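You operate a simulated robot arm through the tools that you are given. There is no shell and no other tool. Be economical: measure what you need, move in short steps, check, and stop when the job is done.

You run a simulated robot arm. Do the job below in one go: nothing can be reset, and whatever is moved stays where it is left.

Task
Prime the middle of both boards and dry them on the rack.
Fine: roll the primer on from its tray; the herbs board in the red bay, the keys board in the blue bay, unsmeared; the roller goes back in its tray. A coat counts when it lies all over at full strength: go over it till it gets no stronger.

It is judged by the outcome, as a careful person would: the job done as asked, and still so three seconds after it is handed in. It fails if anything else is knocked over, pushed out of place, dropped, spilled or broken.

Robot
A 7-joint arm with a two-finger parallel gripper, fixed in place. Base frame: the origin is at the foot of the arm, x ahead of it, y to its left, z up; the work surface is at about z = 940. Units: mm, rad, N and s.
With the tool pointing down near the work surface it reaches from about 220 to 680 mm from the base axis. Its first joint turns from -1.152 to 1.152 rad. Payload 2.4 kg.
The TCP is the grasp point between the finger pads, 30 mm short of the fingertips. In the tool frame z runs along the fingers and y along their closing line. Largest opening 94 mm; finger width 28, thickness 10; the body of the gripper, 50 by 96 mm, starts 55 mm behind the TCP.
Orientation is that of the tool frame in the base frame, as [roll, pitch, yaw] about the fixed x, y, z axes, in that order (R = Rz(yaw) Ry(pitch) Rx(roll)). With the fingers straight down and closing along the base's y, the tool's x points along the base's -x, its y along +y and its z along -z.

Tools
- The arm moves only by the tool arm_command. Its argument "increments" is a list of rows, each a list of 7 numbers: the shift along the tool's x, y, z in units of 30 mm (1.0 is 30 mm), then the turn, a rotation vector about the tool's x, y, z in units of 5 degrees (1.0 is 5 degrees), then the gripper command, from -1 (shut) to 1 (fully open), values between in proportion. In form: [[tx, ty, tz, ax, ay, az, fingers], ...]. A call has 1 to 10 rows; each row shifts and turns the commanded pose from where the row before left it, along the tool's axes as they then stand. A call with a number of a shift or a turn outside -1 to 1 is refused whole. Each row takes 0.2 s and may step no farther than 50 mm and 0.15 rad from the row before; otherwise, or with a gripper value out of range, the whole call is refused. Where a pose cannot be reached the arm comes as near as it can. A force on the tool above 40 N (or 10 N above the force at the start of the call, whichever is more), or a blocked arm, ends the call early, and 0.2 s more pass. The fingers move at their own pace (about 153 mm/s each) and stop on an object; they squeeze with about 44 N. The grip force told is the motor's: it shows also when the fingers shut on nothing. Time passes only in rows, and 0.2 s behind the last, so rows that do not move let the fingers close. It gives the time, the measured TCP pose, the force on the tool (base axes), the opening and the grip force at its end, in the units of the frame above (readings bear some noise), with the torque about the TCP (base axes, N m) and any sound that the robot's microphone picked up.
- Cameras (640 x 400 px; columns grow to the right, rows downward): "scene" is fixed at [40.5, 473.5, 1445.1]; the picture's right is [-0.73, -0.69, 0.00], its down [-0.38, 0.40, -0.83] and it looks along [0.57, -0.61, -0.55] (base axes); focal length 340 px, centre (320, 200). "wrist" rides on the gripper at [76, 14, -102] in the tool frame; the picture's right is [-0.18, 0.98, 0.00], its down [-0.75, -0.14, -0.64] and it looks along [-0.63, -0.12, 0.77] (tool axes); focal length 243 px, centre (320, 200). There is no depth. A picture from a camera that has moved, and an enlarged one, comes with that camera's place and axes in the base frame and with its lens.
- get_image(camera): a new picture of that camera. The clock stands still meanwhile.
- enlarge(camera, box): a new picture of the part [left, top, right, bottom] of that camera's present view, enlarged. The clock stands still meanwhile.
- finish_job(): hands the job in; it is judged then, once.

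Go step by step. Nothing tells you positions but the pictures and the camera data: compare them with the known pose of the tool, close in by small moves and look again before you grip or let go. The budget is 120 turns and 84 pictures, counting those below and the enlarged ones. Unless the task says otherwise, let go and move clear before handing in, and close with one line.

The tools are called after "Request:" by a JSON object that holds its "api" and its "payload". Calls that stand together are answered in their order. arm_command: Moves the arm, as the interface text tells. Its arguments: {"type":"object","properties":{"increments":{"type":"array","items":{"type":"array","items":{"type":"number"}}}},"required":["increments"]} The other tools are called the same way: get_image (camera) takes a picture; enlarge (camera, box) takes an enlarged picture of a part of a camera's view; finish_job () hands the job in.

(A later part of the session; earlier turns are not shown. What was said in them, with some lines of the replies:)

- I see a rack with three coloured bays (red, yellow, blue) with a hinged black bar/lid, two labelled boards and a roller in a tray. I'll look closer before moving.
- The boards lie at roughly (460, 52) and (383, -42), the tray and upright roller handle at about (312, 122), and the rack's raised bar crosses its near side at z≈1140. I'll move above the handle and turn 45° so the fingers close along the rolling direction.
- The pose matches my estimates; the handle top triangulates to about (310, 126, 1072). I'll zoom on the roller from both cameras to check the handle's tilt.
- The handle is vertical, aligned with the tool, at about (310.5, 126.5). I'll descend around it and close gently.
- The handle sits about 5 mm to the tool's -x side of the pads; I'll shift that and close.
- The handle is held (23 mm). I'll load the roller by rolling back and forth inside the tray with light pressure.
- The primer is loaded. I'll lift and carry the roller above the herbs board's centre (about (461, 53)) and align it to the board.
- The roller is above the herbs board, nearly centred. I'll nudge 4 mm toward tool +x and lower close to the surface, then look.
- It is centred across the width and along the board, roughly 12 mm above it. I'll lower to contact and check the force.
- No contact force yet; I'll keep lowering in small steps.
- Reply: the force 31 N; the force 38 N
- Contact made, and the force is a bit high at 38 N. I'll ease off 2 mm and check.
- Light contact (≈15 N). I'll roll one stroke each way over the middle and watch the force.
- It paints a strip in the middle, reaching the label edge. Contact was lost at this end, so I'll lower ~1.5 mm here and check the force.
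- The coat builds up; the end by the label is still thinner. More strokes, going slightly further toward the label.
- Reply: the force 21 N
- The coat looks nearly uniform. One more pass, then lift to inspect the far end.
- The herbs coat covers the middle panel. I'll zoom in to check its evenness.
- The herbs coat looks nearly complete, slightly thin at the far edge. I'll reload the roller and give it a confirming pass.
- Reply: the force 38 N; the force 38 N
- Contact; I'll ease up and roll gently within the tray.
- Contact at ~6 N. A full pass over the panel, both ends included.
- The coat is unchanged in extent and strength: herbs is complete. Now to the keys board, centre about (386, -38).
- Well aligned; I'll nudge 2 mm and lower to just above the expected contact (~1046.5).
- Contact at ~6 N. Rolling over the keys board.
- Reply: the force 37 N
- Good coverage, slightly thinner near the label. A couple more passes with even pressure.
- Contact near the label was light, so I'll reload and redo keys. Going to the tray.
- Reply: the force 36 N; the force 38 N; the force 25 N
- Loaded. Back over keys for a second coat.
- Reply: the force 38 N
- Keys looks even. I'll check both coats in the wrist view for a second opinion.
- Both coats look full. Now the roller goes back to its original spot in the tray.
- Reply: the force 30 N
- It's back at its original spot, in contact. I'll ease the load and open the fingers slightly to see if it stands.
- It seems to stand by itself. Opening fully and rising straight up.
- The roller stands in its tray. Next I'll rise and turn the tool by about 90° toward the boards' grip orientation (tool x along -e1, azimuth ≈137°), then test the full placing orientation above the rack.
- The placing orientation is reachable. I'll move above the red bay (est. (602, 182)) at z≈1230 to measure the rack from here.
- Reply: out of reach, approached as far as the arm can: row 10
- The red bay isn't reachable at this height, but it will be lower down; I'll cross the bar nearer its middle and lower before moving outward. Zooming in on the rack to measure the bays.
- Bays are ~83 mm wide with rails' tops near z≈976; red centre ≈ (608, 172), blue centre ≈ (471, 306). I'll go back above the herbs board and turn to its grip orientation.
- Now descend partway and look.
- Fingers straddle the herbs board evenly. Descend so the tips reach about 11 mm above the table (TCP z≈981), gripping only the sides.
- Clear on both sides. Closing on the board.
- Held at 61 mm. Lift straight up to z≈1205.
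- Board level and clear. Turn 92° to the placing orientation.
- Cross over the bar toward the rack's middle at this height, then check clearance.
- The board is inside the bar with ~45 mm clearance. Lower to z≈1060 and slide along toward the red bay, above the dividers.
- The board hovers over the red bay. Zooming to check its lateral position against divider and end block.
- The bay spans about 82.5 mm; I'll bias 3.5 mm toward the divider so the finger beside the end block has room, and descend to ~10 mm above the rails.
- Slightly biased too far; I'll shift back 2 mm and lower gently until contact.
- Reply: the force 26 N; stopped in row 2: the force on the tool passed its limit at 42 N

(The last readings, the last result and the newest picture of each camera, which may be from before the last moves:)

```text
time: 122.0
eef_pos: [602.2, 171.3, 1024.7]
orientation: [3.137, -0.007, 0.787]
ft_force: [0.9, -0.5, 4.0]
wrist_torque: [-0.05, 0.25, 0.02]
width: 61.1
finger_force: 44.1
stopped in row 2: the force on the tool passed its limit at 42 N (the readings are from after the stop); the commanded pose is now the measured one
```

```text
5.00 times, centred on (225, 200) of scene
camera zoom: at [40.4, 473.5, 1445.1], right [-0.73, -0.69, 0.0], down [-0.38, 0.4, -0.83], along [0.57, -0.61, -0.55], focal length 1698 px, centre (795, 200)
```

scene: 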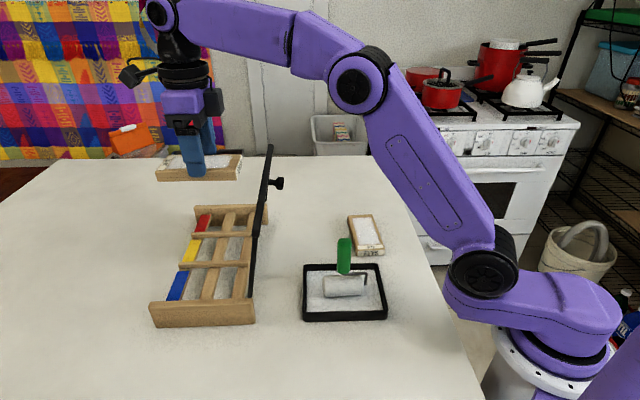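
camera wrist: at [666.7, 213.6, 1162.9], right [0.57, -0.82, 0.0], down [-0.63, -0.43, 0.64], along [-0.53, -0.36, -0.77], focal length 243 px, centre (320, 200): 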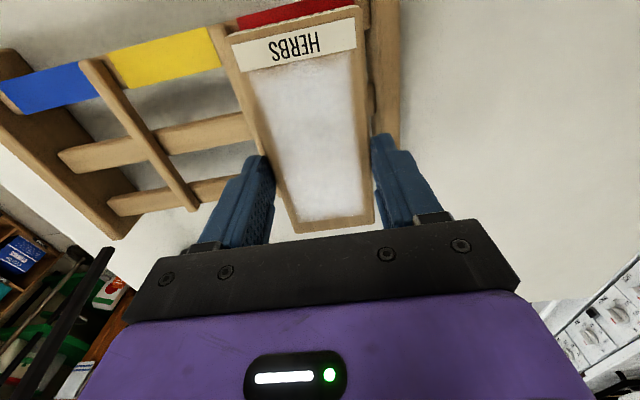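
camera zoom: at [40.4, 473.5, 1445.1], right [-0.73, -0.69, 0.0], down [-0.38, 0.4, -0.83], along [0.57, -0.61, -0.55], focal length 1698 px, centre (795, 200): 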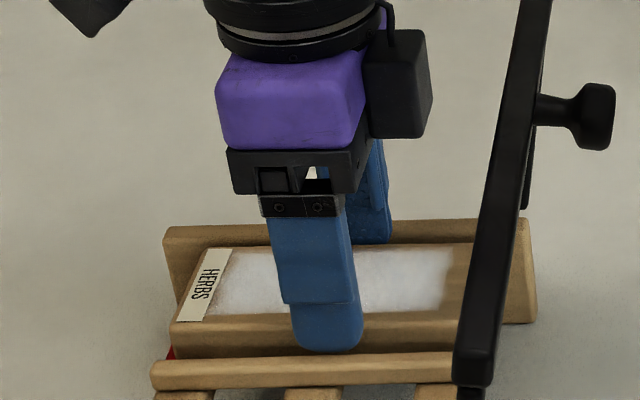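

The board touches the rail (contact on its near end, not on the fingers). I'll open just ~3 mm and check that it lies flat.

Request:
{"api": "arm_command", "payload": {"increments": [[0, 0, 0, 0, 0, 0, 0.36], [0, 0, 0, 0, 0, 0, 0.36], [0, 0, 0, 0, 0, 0, 0.38]]}}

Request:
{"api": "enlarge", "payload": {"camera": "scene", "box": [185, 160, 265, 240]}}

Request:
{"api": "enlarge", "payload": {"camera": "wrist", "box": [180, 0, 440, 240]}}

```text
time: 122.8
eef_pos: [602.6, 169.7, 1023.5]
orientation: [3.139, -0.009, 0.785]
ft_force: [2.9, -1.5, 4.3]
wrist_torque: [0.1, 0.12, 0.01]
width: 63.5
finger_force: 0.0
```

```text
5.00 times, centred on (225, 200) of scene
camera zoom: at [40.5, 473.4, 1445.1], right [-0.73, -0.69, 0.0], down [-0.38, 0.4, -0.83], along [0.57, -0.61, -0.55], focal length 1698 px, centre (795, 200)
```

zoom: 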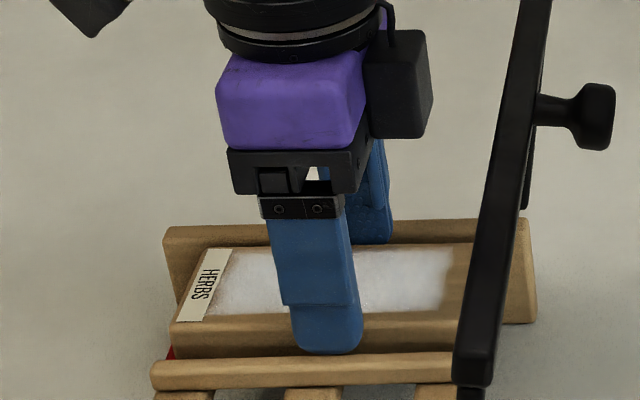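

```text
1.67 times, centred on (310, 120) of wrist
camera zoom: at [665.3, 214.2, 1126.3], right [0.57, -0.82, 0.0], down [-0.64, -0.43, 0.64], along [-0.52, -0.36, -0.77], focal length 404 px, centre (337, 333)
```

zoom: 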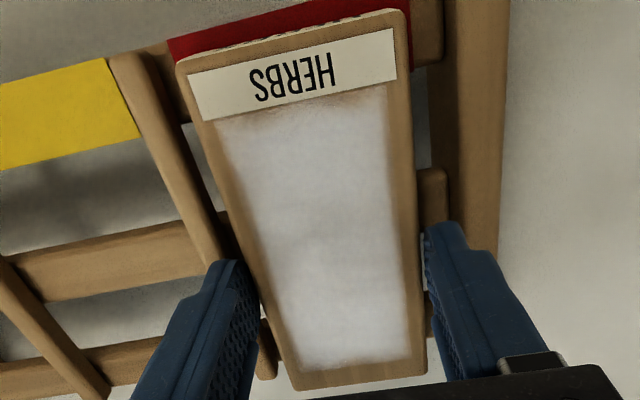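

Both fingers have gaps to the board and it lies in the bay. Open a touch more and rise slowly.

Request:
{"api": "arm_command", "payload": {"increments": [[0, 0, -0.05, 0, 0, 0, 0.39], [0, 0, -0.1, 0, 0, 0, 0.42], [0, 0, -0.3, 0, 0, 0, 0.46], [0, 0, -0.5, 0, 0, 0, 0.6]]}}

Request:
{"api": "enlarge", "payload": {"camera": "scene", "box": [140, 130, 300, 330]}}

Request:
{"api": "get_image", "payload": {"camera": "wrist"}}

```text
time: 123.8
eef_pos: [603.5, 171.5, 1051.4]
orientation: [3.137, -0.005, 0.784]
ft_force: [-0.5, 0.3, 0.2]
wrist_torque: [-0.01, -0.01, -0.01]
width: 75.3
finger_force: 0.1
```

```text
2.00 times, centred on (220, 230) of scene
camera zoom: at [40.5, 473.5, 1445.1], right [-0.73, -0.69, 0.0], down [-0.38, 0.4, -0.83], along [0.57, -0.61, -0.55], focal length 679 px, centre (520, 140)
```

zoom: 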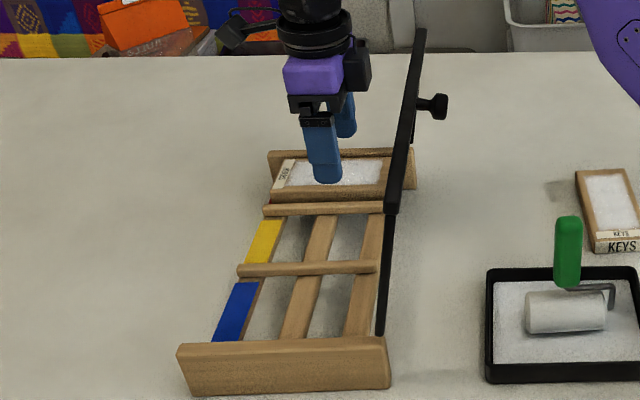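

```text
21 pictures are left
camera wrist: at [665.3, 214.5, 1154.0], right [0.57, -0.82, 0.0], down [-0.64, -0.43, 0.64], along [-0.53, -0.36, -0.77], focal length 243 px, centre (320, 200)
```

wrist: 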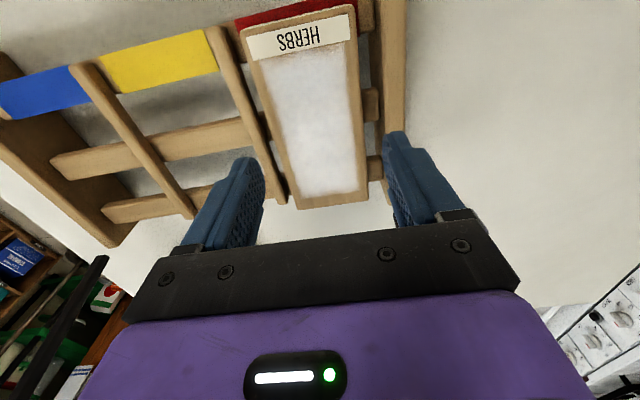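

Herbs lies in the red bay, coat intact. Backing away the same way: along the rack, up, then over the bar to the keys board.

Request:
{"api": "arm_command", "payload": {"increments": [[0, 0, -0.6, 0, 0, 0, 0.8], [0, -0.9, 0, 0, 0, 0, 0.8], [0, -0.9, 0, 0, 0, 0, 0.8], [0, -0.9, 0, 0, 0, 0, 0.8], [0, -0.5, -0.4, 0, 0, 0, 0.8], [0, 0, -0.9, 0, 0, 0, 0.8], [0, 0, -0.9, 0, 0, 0, 0.8], [0, 0, -0.9, 0, 0, 0, 0.8], [0, 0, -0.9, 0, 0, 0, 0.8], [0, 0, -0.6, 0, 0, 0, 0.8]]}}

Request:
{"api": "arm_command", "payload": {"increments": [[-0.95, 0.3, 0, 0, 0, 0, 0.9], [-0.95, 0.3, 0, 0, 0, 0, 0.9], [-0.95, 0.3, 0, 0, 0, 0, 0.9], [-0.95, 0.3, 0, 0, 0, 0, 0.9], [-0.95, 0.3, 0, 0, 0, 0, 0.9], [-0.95, 0.3, 0, 0, 0, 0, 0.9], [-0.95, 0.3, 0, 0, 0, 0, 0.9], [-0.95, 0.3, 0, 0, 0, 0, 0.9], [-0.95, 0.3, 0, 0, 0, 0, 0.9], [-0.95, 0.3, 0, 0, 0, 0, 1]]}}

Request:
{"api": "arm_command", "payload": {"increments": [[0, 0, 0, 0, 0, -1, 1], [0, 0, 0, 0, 0, -1, 1], [0, 0, 0, 0, 0, -1, 1], [0, 0, 0, 0, 0, -1, 1], [0, 0, 0, 0, 0, -1, 1], [0, 0, 0, 0, 0, -1, 1], [0, 0, 0, 0, 0, -1, 1], [0, 0, 0, 0, 0, -1, 1], [0, 0, 0, 0, 0, -1, 1], [0, 0, 0, 0, 0, -1, 1]]}}

Request:
{"api": "arm_command", "payload": {"increments": [[0, 0, 0, 0, 0, -1, 1], [0, 0, 0, 0, 0, -1, 1], [0, 0, 0, 0, 0, -1, 1], [0, 0, 0, 0, 0, -1, 1], [0, 0, 0, 0, 0, -1, 1], [0, 0, 0, 0, 0, -1, 1], [0, 0, 0, 0, 0, -1, 1], [0, 0, 0, 0, 0, -1, 1], [0, 0, 0, 0, 0, -0.74, 1], [0, 0, 0, 0, 0, 0, 1]]}}

```text
time: 126.0
eef_pos: [533.6, 240.1, 1207.8]
orientation: [3.137, -0.006, 0.786]
ft_force: [-0.2, -0.7, -0.3]
wrist_torque: [0.01, 0.03, 0.01]
width: 84.7
finger_force: 0.0
```

```text
time: 128.2
eef_pos: [395.9, -26.2, 1206.9]
orientation: [3.139, -0.005, 0.787]
ft_force: [-0.9, -0.6, -0.2]
wrist_torque: [0.0, 0.01, -0.03]
width: 93.8
finger_force: 0.0
```

```text
time: 130.4
eef_pos: [396.7, -27.2, 1207.8]
orientation: [3.138, -0.001, 1.659]
ft_force: [0.3, 0.3, -0.3]
wrist_torque: [-0.02, -0.04, 0.0]
width: 94.2
finger_force: 0.0
```

```text
time: 132.6
eef_pos: [394.7, -27.2, 1206.7]
orientation: [3.136, 0.004, 2.424]
ft_force: [0.2, 0.1, -0.5]
wrist_torque: [0.01, 0.01, 0.07]
width: 94.2
finger_force: 0.0
```

Request:
{"api": "arm_command", "payload": {"increments": [[0, -0.38, 0.9, 0, 0, 0, 1], [0, 0, 0.9, 0, 0, 0, 1], [0, 0, 0.9, 0, 0, 0, 1], [0, 0, 0.9, 0, 0, 0, 1], [0, 0, 0.9, 0, 0, 0, 1], [0, 0, 0.9, 0, 0, 0, 1], [0, 0, 0, 0, 0, 0, 1]]}}

Request:
{"api": "get_image", "payload": {"camera": "wrist"}}

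Request:
{"api": "enlarge", "payload": {"camera": "scene", "box": [300, 150, 420, 270]}}

```text
time: 134.2
eef_pos: [389.0, -34.8, 1046.4]
orientation: [3.135, 0.002, 2.42]
ft_force: [0.0, -0.3, -0.1]
wrist_torque: [0.02, 0.02, -0.02]
width: 93.9
finger_force: 0.1
```

```text
20 pictures are left
camera wrist: at [341.0, 26.8, 1147.2], right [0.79, 0.62, 0.01], down [0.47, -0.6, 0.64], along [0.4, -0.5, -0.76], focal length 243 px, centre (320, 200)
```

wrist: 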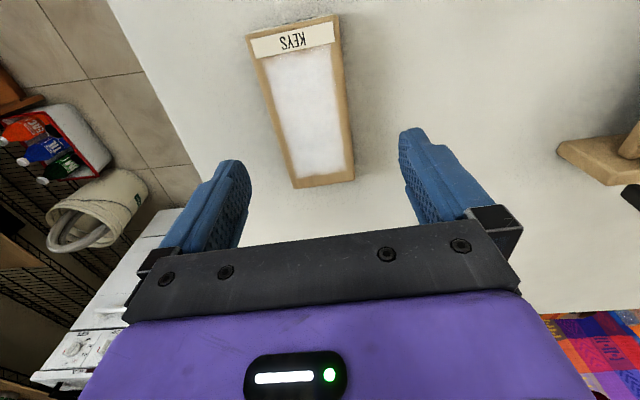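

```text
3.33 times, centred on (360, 210) of scene
camera zoom: at [40.5, 473.5, 1445.1], right [-0.73, -0.69, 0.0], down [-0.38, 0.4, -0.83], along [0.57, -0.61, -0.55], focal length 1132 px, centre (187, 167)
```

zoom: 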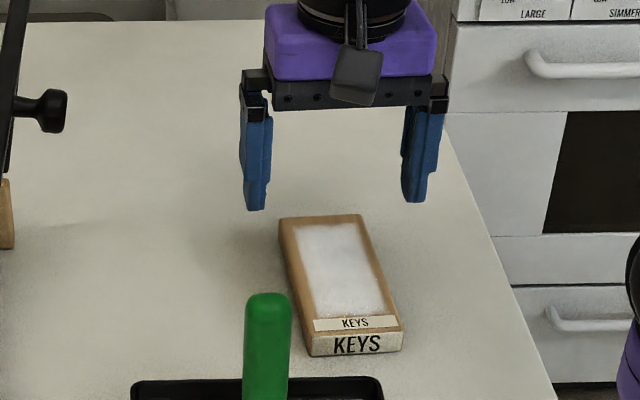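

Same relative view as for herbs; shift 4 mm toward tool -y and descend to grip height.

Request:
{"api": "arm_command", "payload": {"increments": [[0, -0.14, 0.7, 0, 0, 0, 1], [0, 0, 0.7, 0, 0, 0, 1], [0, 0, 0.7, 0, 0, 0, 1], [0, 0, 0, 0, 0, 0, 1]]}}

Request:
{"api": "enlarge", "payload": {"camera": "scene", "box": [320, 170, 420, 270]}}

```text
time: 135.2
eef_pos: [386.2, -38.5, 981.2]
orientation: [3.137, 0.003, 2.42]
ft_force: [-0.5, -0.5, 0.9]
wrist_torque: [0.0, 0.05, 0.03]
width: 93.9
finger_force: 0.1
```

```text
4.00 times, centred on (370, 220) of scene
camera zoom: at [40.5, 473.5, 1445.1], right [-0.73, -0.69, 0.0], down [-0.38, 0.4, -0.83], along [0.57, -0.61, -0.55], focal length 1358 px, centre (120, 120)
```

zoom: 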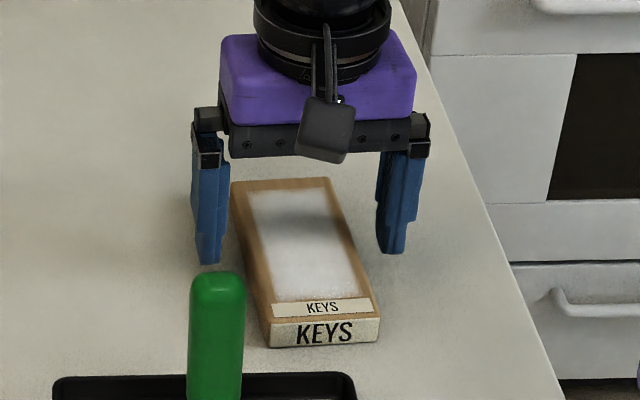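

Clear on both sides; raise 1 mm, close, and lift.

Request:
{"api": "arm_command", "payload": {"increments": [[0, 0, -0.04, 0, 0, 0, 0.6], [0, 0, 0, 0, 0, 0, 0.2], [0, 0, 0, 0, 0, 0, -1], [0, 0, 0, 0, 0, 0, -1], [0, 0, 0, 0, 0, 0, -1]]}}

Request:
{"api": "arm_command", "payload": {"increments": [[0, 0, -0.4, 0, 0, 0, -1], [0, 0, -0.8, 0, 0, 0, -1], [0, 0, -0.9, 0, 0, 0, -1], [0, 0, -0.9, 0, 0, 0, -1], [0, 0, -0.9, 0, 0, 0, -1], [0, 0, -0.9, 0, 0, 0, -1], [0, 0, -0.9, 0, 0, 0, -1], [0, 0, -0.9, 0, 0, 0, -1], [0, 0, -0.9, 0, 0, 0, -1], [0, 0, 0, 0, 0, 0, -1]]}}

Request:
{"api": "get_image", "payload": {"camera": "scene"}}

```text
time: 136.4
eef_pos: [386.4, -38.3, 983.1]
orientation: [3.136, 0.003, 2.423]
ft_force: [0.6, -0.4, 0.0]
wrist_torque: [0.02, 0.0, -0.02]
width: 61.2
finger_force: 43.9
```

```text
time: 138.6
eef_pos: [384.6, -38.1, 1207.8]
orientation: [3.138, 0.004, 2.422]
ft_force: [0.3, 0.0, -0.9]
wrist_torque: [0.03, 0.02, 0.01]
width: 61.0
finger_force: 43.8
```

```text
17 pictures are left
```

scene: 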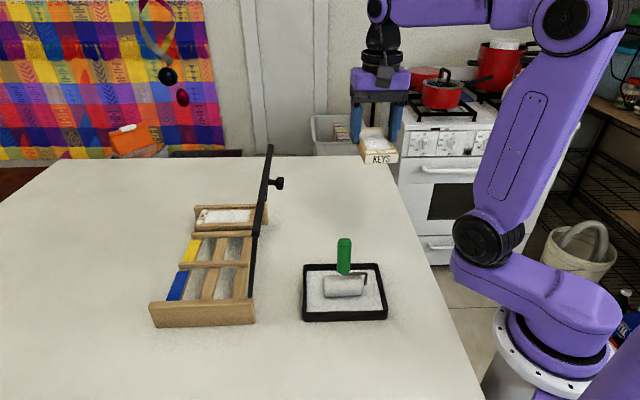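

Keys is held level; turning to the placing orientation and crossing the bar toward the blue bay.

Request:
{"api": "arm_command", "payload": {"increments": [[0, 0, 0, 0, 0, 1, -1], [0, 0, 0, 0, 0, 1, -1], [0, 0, 0, 0, 0, 1, -1], [0, 0, 0, 0, 0, 1, -1], [0, 0, 0, 0, 0, 1, -1], [0, 0, 0, 0, 0, 1, -1], [0, 0, 0, 0, 0, 1, -1], [0, 0, 0, 0, 0, 1, -1], [0, 0, 0, 0, 0, 1, -1], [0, 0, 0, 0, 0, 1, -1]]}}

Request:
{"api": "arm_command", "payload": {"increments": [[0, 0, 0, 0, 0, 1, -1], [0, 0, 0, 0, 0, 1, -1], [0, 0, 0, 0, 0, 1, -1], [0, 0, 0, 0, 0, 1, -1], [0, 0, 0, 0, 0, 1, -1], [0, 0, 0, 0, 0, 1, -1], [0, 0, 0, 0, 0, 1, -1], [0, 0, 0, 0, 0, 1, -1], [0, 0, 0, 0, 0, 0.76, -1], [0, 0, 0, 0, 0, 0, -1]]}}

Request:
{"api": "arm_command", "payload": {"increments": [[0.84, -0.5, 0, 0, 0, 0, -1], [0.84, -0.5, 0, 0, 0, 0, -1], [0.84, -0.5, 0, 0, 0, 0, -1], [0.84, -0.5, 0, 0, 0, 0, -1], [0.84, -0.5, 0, 0, 0, 0, -1], [0.84, -0.5, 0, 0, 0, 0, -1], [0.84, -0.5, 0, 0, 0, 0, -1], [0.84, -0.5, 0, 0, 0, 0, -1], [0.84, -0.5, 0, 0, 0, 0, -1], [0.84, -0.5, 0, 0, 0, 0, -1]]}}

Request:
{"api": "arm_command", "payload": {"increments": [[0.84, -0.5, 0, 0, 0, 0, -1], [0.8, -0.4, 0, 0, 0, 0, -1], [0, 0, 0, 0, 0, 0, -1]]}}

Request:
{"api": "get_image", "payload": {"camera": "scene"}}

Request:
{"api": "get_image", "payload": {"camera": "wrist"}}

```text
time: 140.8
eef_pos: [384.0, -38.6, 1209.0]
orientation: [3.137, -0.002, 1.547]
ft_force: [-0.2, -0.5, -0.7]
wrist_torque: [-0.02, -0.01, -0.01]
width: 61.4
finger_force: 44.2
```

```text
time: 143.0
eef_pos: [386.5, -39.7, 1208.0]
orientation: [3.137, -0.005, 0.785]
ft_force: [0.4, -0.2, -1.5]
wrist_torque: [0.01, -0.01, 0.03]
width: 61.1
finger_force: 44.1
```

```text
time: 145.2
eef_pos: [456.7, 244.3, 1207.5]
orientation: [3.138, -0.004, 0.785]
ft_force: [0.3, -0.2, -1.6]
wrist_torque: [-0.01, -0.02, 0.01]
width: 60.9
finger_force: 43.7
```

```text
time: 146.0
eef_pos: [472.6, 298.8, 1208.6]
orientation: [3.137, -0.006, 0.786]
ft_force: [0.3, -0.2, -1.6]
wrist_torque: [-0.02, 0.04, -0.02]
width: 61.3
finger_force: 43.5
```

```text
16 pictures are left
```

scene: 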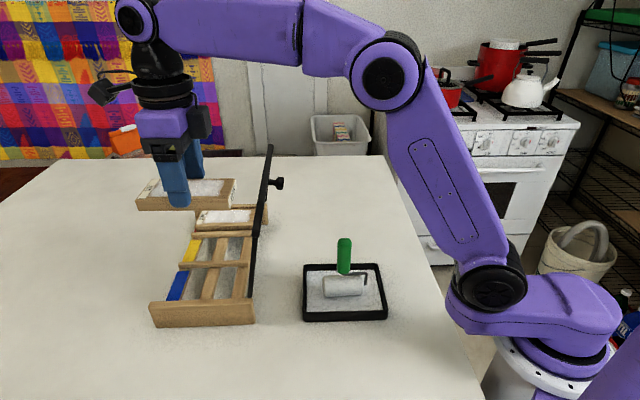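

```text
15 pictures are left
camera wrist: at [536.3, 342.5, 1311.0], right [0.56, -0.83, 0.0], down [-0.64, -0.43, 0.64], along [-0.53, -0.36, -0.77], focal length 243 px, centre (320, 200)
```

wrist: 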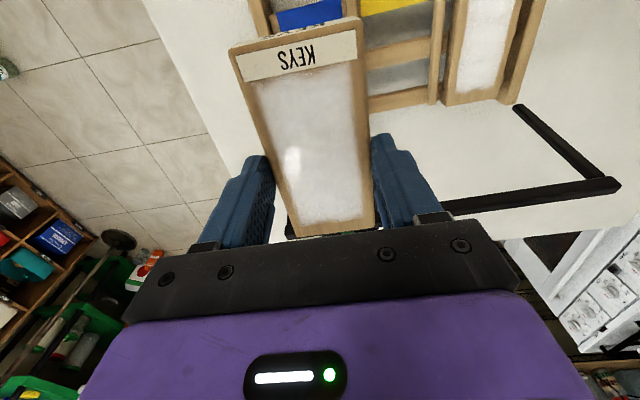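

Inside the bar with clearance. Lower to z≈1065 and measure the blue bay.

Request:
{"api": "arm_command", "payload": {"increments": [[0, 0, 0.9, 0, 0, 0, -1], [0, 0, 0.9, 0, 0, 0, -1], [0, 0, 0.9, 0, 0, 0, -1], [0, 0, 0.9, 0, 0, 0, -1], [0, 0, 0.9, 0, 0, 0, -1], [0, 0, 0.3, 0, 0, 0, -1], [0, 0, 0, 0, 0, 0, -1]]}}

Request:
{"api": "enlarge", "payload": {"camera": "wrist", "box": [180, 0, 440, 160]}}

Request:
{"api": "enlarge", "payload": {"camera": "scene", "box": [140, 190, 270, 320]}}

```text
time: 147.6
eef_pos: [475.4, 299.5, 1063.3]
orientation: [3.138, -0.005, 0.786]
ft_force: [-0.5, -0.4, -0.9]
wrist_torque: [-0.01, 0.0, 0.0]
width: 61.1
finger_force: 43.4
```

```text
2.46 times, centred on (310, 80) of wrist
camera zoom: at [538.2, 342.9, 1166.1], right [0.56, -0.83, 0.0], down [-0.64, -0.43, 0.64], along [-0.53, -0.36, -0.77], focal length 597 px, centre (345, 495)
```

zoom: 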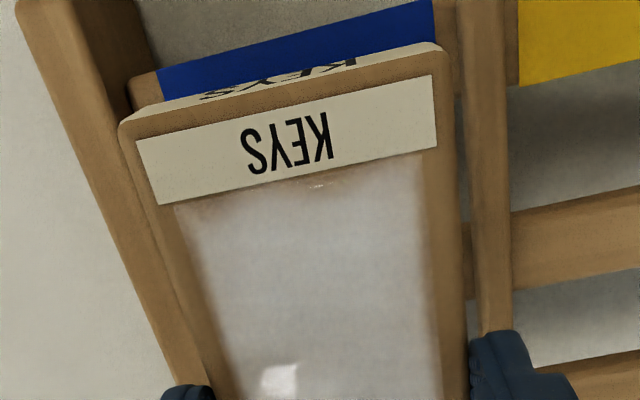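

```text
3.08 times, centred on (205, 255) of scene
camera zoom: at [40.5, 473.5, 1445.1], right [-0.73, -0.69, 0.0], down [-0.38, 0.4, -0.83], along [0.57, -0.61, -0.55], focal length 1045 px, centre (674, 31)
```

zoom: 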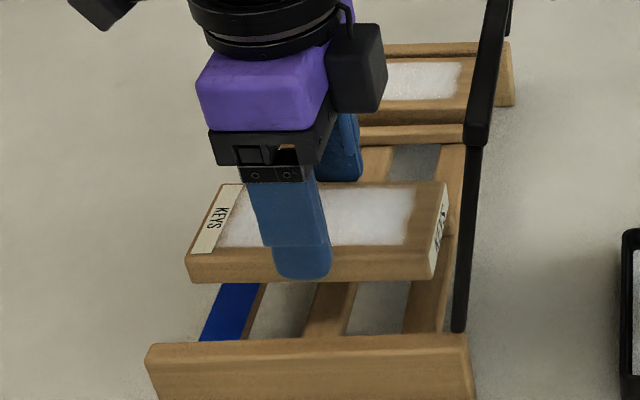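

Blue bay spans e1 ≈ 83–164.5, centred under the board. Slight bias toward the divider, then lower close to the rails.

Request:
{"api": "arm_command", "payload": {"increments": [[-0.06, 0.06, 0.4, 0, 0, 0, -1], [0, 0, 0.4, 0, 0, 0, -1], [0, 0, 0.2, 0, 0, 0, -1], [0, 0, 0, 0, 0, 0, -1]]}}

Request:
{"api": "enlarge", "payload": {"camera": "wrist", "box": [180, 0, 440, 160]}}

Request:
{"api": "enlarge", "payload": {"camera": "scene", "box": [140, 190, 270, 320]}}

```text
time: 148.6
eef_pos: [474.6, 296.2, 1034.5]
orientation: [3.137, -0.005, 0.784]
ft_force: [-0.4, -0.3, -0.4]
wrist_torque: [0.04, 0.0, -0.01]
width: 60.9
finger_force: 43.7
```

```text
2.46 times, centred on (310, 80) of wrist
camera zoom: at [537.9, 340.6, 1136.5], right [0.56, -0.83, 0.0], down [-0.64, -0.43, 0.64], along [-0.53, -0.36, -0.77], focal length 597 px, centre (345, 495)
```

zoom: 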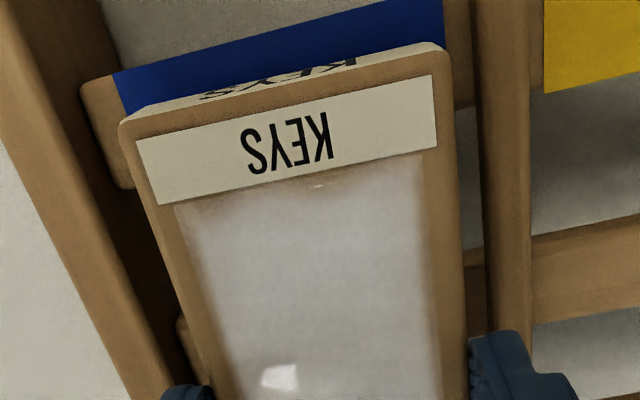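

```text
3.08 times, centred on (205, 255) of scene
camera zoom: at [40.5, 473.5, 1445.1], right [-0.73, -0.69, 0.0], down [-0.38, 0.4, -0.83], along [0.57, -0.61, -0.55], focal length 1045 px, centre (674, 31)
```

zoom: 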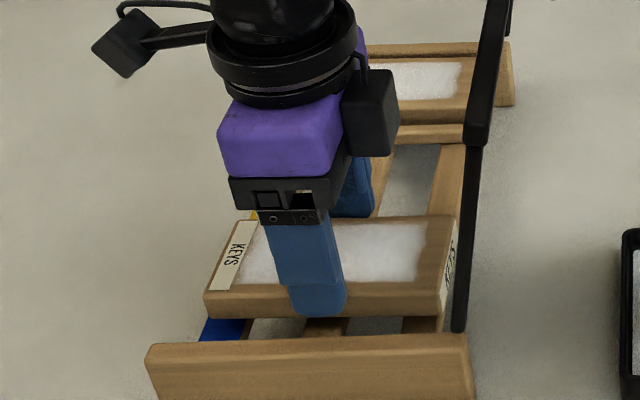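

Good alignment; shift 1 mm back toward centre and lower gently to contact.

Request:
{"api": "arm_command", "payload": {"increments": [[0, -0.04, 0.1, 0, 0, 0, -1], [0, 0, 0.1, 0, 0, 0, -1], [0, 0, 0, 0, 0, 0, -1]]}}

Request:
{"api": "arm_command", "payload": {"increments": [[0, 0, 0.07, 0, 0, 0, -1], [0, 0, 0, 0, 0, 0, -1]]}}

```text
time: 149.4
eef_pos: [473.2, 296.6, 1029.4]
orientation: [3.139, -0.006, 0.787]
ft_force: [0.4, 1.5, -0.4]
wrist_torque: [-0.02, 0.0, 0.01]
width: 61.1
finger_force: 43.7
```

```text
time: 150.0
eef_pos: [473.4, 297.3, 1026.7]
orientation: [3.138, -0.005, 0.786]
ft_force: [1.0, 0.3, -0.6]
wrist_torque: [0.0, 0.01, -0.01]
width: 61.2
finger_force: 43.8
```

Request:
{"api": "arm_command", "payload": {"increments": [[0, 0, 0.05, 0, 0, 0, -1], [0, 0, 0, 0, 0, 0, -1]]}}

Request:
{"api": "arm_command", "payload": {"increments": [[0, 0, 0.04, 0, 0, 0, -1], [0, 0, 0, 0, 0, 0, -1]]}}

```text
time: 150.6
eef_pos: [474.0, 297.7, 1026.3]
orientation: [3.139, -0.006, 0.784]
ft_force: [-0.6, -0.2, 2.2]
wrist_torque: [-0.22, 0.11, -0.03]
width: 61.0
finger_force: 44.0
```

```text
time: 151.2
eef_pos: [473.4, 297.4, 1025.4]
orientation: [3.137, -0.008, 0.787]
ft_force: [0.5, -0.7, 17.2]
wrist_torque: [-0.81, 0.77, 0.05]
width: 61.1
finger_force: 44.8
```

Contact on the near rail. Open slightly and check.

Request:
{"api": "arm_command", "payload": {"increments": [[0, 0, 0, 0, 0, 0, 0.36], [0, 0, 0, 0, 0, 0, 0.36], [0, 0, 0, 0, 0, 0, 0.37]]}}

Request:
{"api": "enlarge", "payload": {"camera": "wrist", "box": [180, 0, 440, 240]}}

Request:
{"api": "enlarge", "payload": {"camera": "scene", "box": [140, 190, 270, 320]}}

```text
time: 152.0
eef_pos: [474.6, 297.0, 1024.4]
orientation: [3.138, -0.006, 0.786]
ft_force: [0.2, 1.2, 1.4]
wrist_torque: [-0.04, -0.01, 0.06]
width: 64.1
finger_force: 0.0
```

```text
1.67 times, centred on (310, 120) of wrist
camera zoom: at [536.6, 341.8, 1126.0], right [0.56, -0.83, 0.0], down [-0.64, -0.43, 0.64], along [-0.53, -0.36, -0.77], focal length 404 px, centre (337, 333)
```

zoom: 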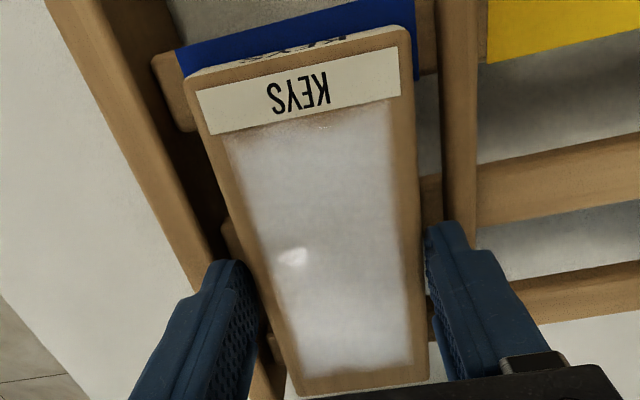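

```text
3.08 times, centred on (205, 255) of scene
camera zoom: at [40.5, 473.5, 1445.1], right [-0.73, -0.69, 0.0], down [-0.38, 0.4, -0.83], along [0.57, -0.61, -0.55], focal length 1045 px, centre (674, 31)
```

zoom: 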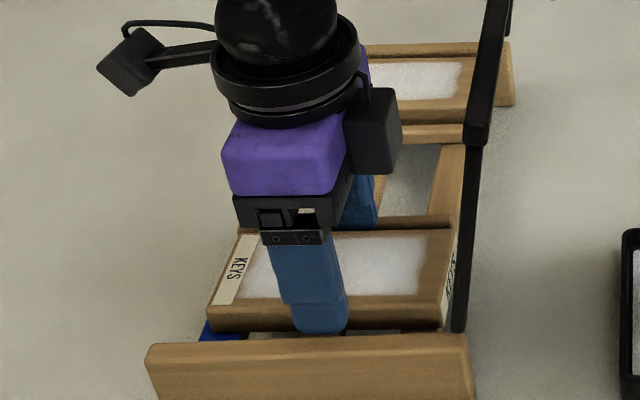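

Keys is resting in the blue bay. Rise slowly, then go clear above.

Request:
{"api": "arm_command", "payload": {"increments": [[0, 0, -0.05, 0, 0, 0, 0.38], [0, 0, -0.1, 0, 0, 0, 0.4], [0, 0, -0.3, 0, 0, 0, 0.44], [0, 0, -0.6, 0, 0, 0, 0.5], [0, 0, -0.9, 0, 0, 0, 0.5], [0, 0, -0.9, 0, 0, 0, 0.5], [0, 0, -0.9, 0, 0, 0, 0.5], [0, 0, -0.9, 0, 0, 0, 0.5], [0, 0, -0.9, 0, 0, 0, 0.5], [0, 0, -0.6, 0, 0, 0, 0.5]]}}

Request:
{"api": "get_image", "payload": {"camera": "wrist"}}

Request:
{"api": "enlarge", "payload": {"camera": "scene", "box": [140, 130, 400, 330]}}

```text
time: 154.2
eef_pos: [471.3, 297.3, 1209.2]
orientation: [3.139, -0.005, 0.783]
ft_force: [0.1, -0.2, 0.4]
wrist_torque: [-0.05, 0.03, 0.01]
width: 70.7
finger_force: 0.1
```

```text
8 pictures are left
camera wrist: at [534.6, 341.2, 1310.9], right [0.56, -0.83, 0.0], down [-0.64, -0.43, 0.64], along [-0.53, -0.36, -0.77], focal length 243 px, centre (320, 200)
```

wrist: 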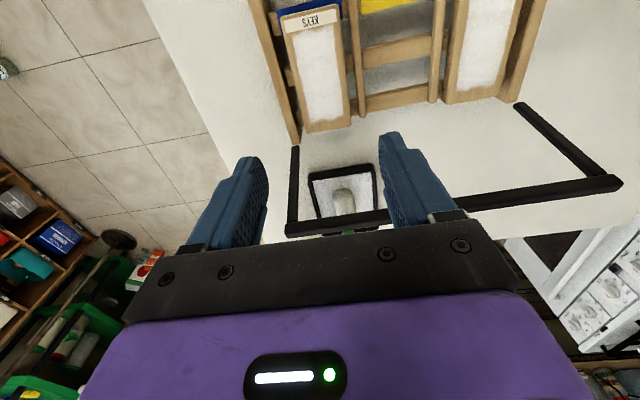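

```text
2.00 times, centred on (270, 230) of scene
camera zoom: at [40.5, 473.5, 1445.1], right [-0.73, -0.69, 0.0], down [-0.38, 0.4, -0.83], along [0.57, -0.61, -0.55], focal length 679 px, centre (420, 140)
```

zoom: 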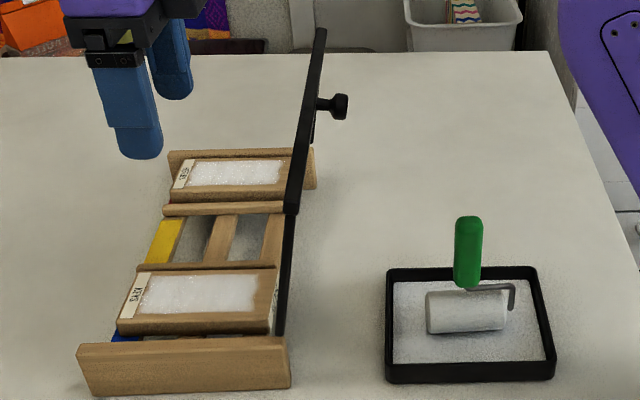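

Both boards are racked and the roller stands in its tray. One close look at the boards' seating before handing in.

Request:
{"api": "enlarge", "payload": {"camera": "scene", "box": [160, 200, 240, 310]}}

Request:
{"api": "enlarge", "payload": {"camera": "wrist", "box": [240, 0, 550, 150]}}

```text
3.64 times, centred on (200, 255) of scene
camera zoom: at [40.5, 473.5, 1445.1], right [-0.73, -0.69, 0.0], down [-0.38, 0.4, -0.83], along [0.57, -0.61, -0.55], focal length 1235 px, centre (756, 0)
```

zoom: 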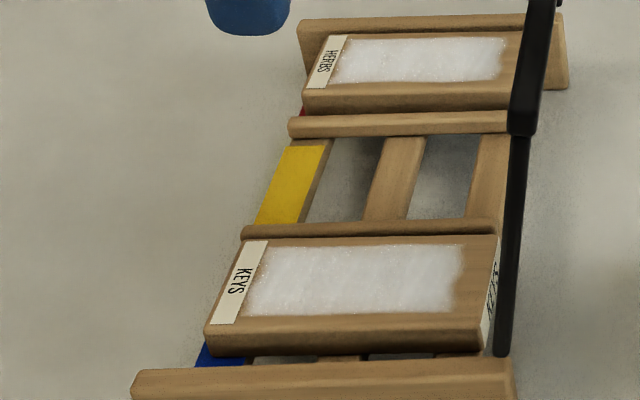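

```text
2.06 times, centred on (395, 75) of wrist
camera zoom: at [534.6, 341.2, 1310.9], right [0.56, -0.83, 0.0], down [-0.64, -0.43, 0.64], along [-0.53, -0.36, -0.77], focal length 501 px, centre (165, 458)
```

zoom: 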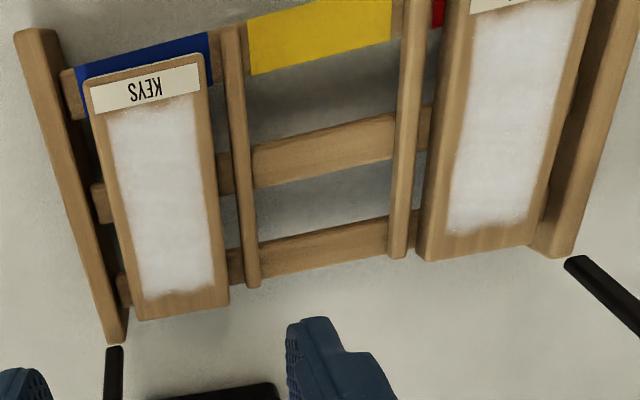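

Both boards lie flat in their bays with even, unsmeared coats, the roller is in its tray and the arm is clear. Handing in.

Request:
{"api": "finish_job", "payload": {}}

```text
The job is handed in.
```

Both boards are primed in the middle and drying unsmeared on the rack, herbs in the red bay and keys in the blue. The roller is back standing in its tray.
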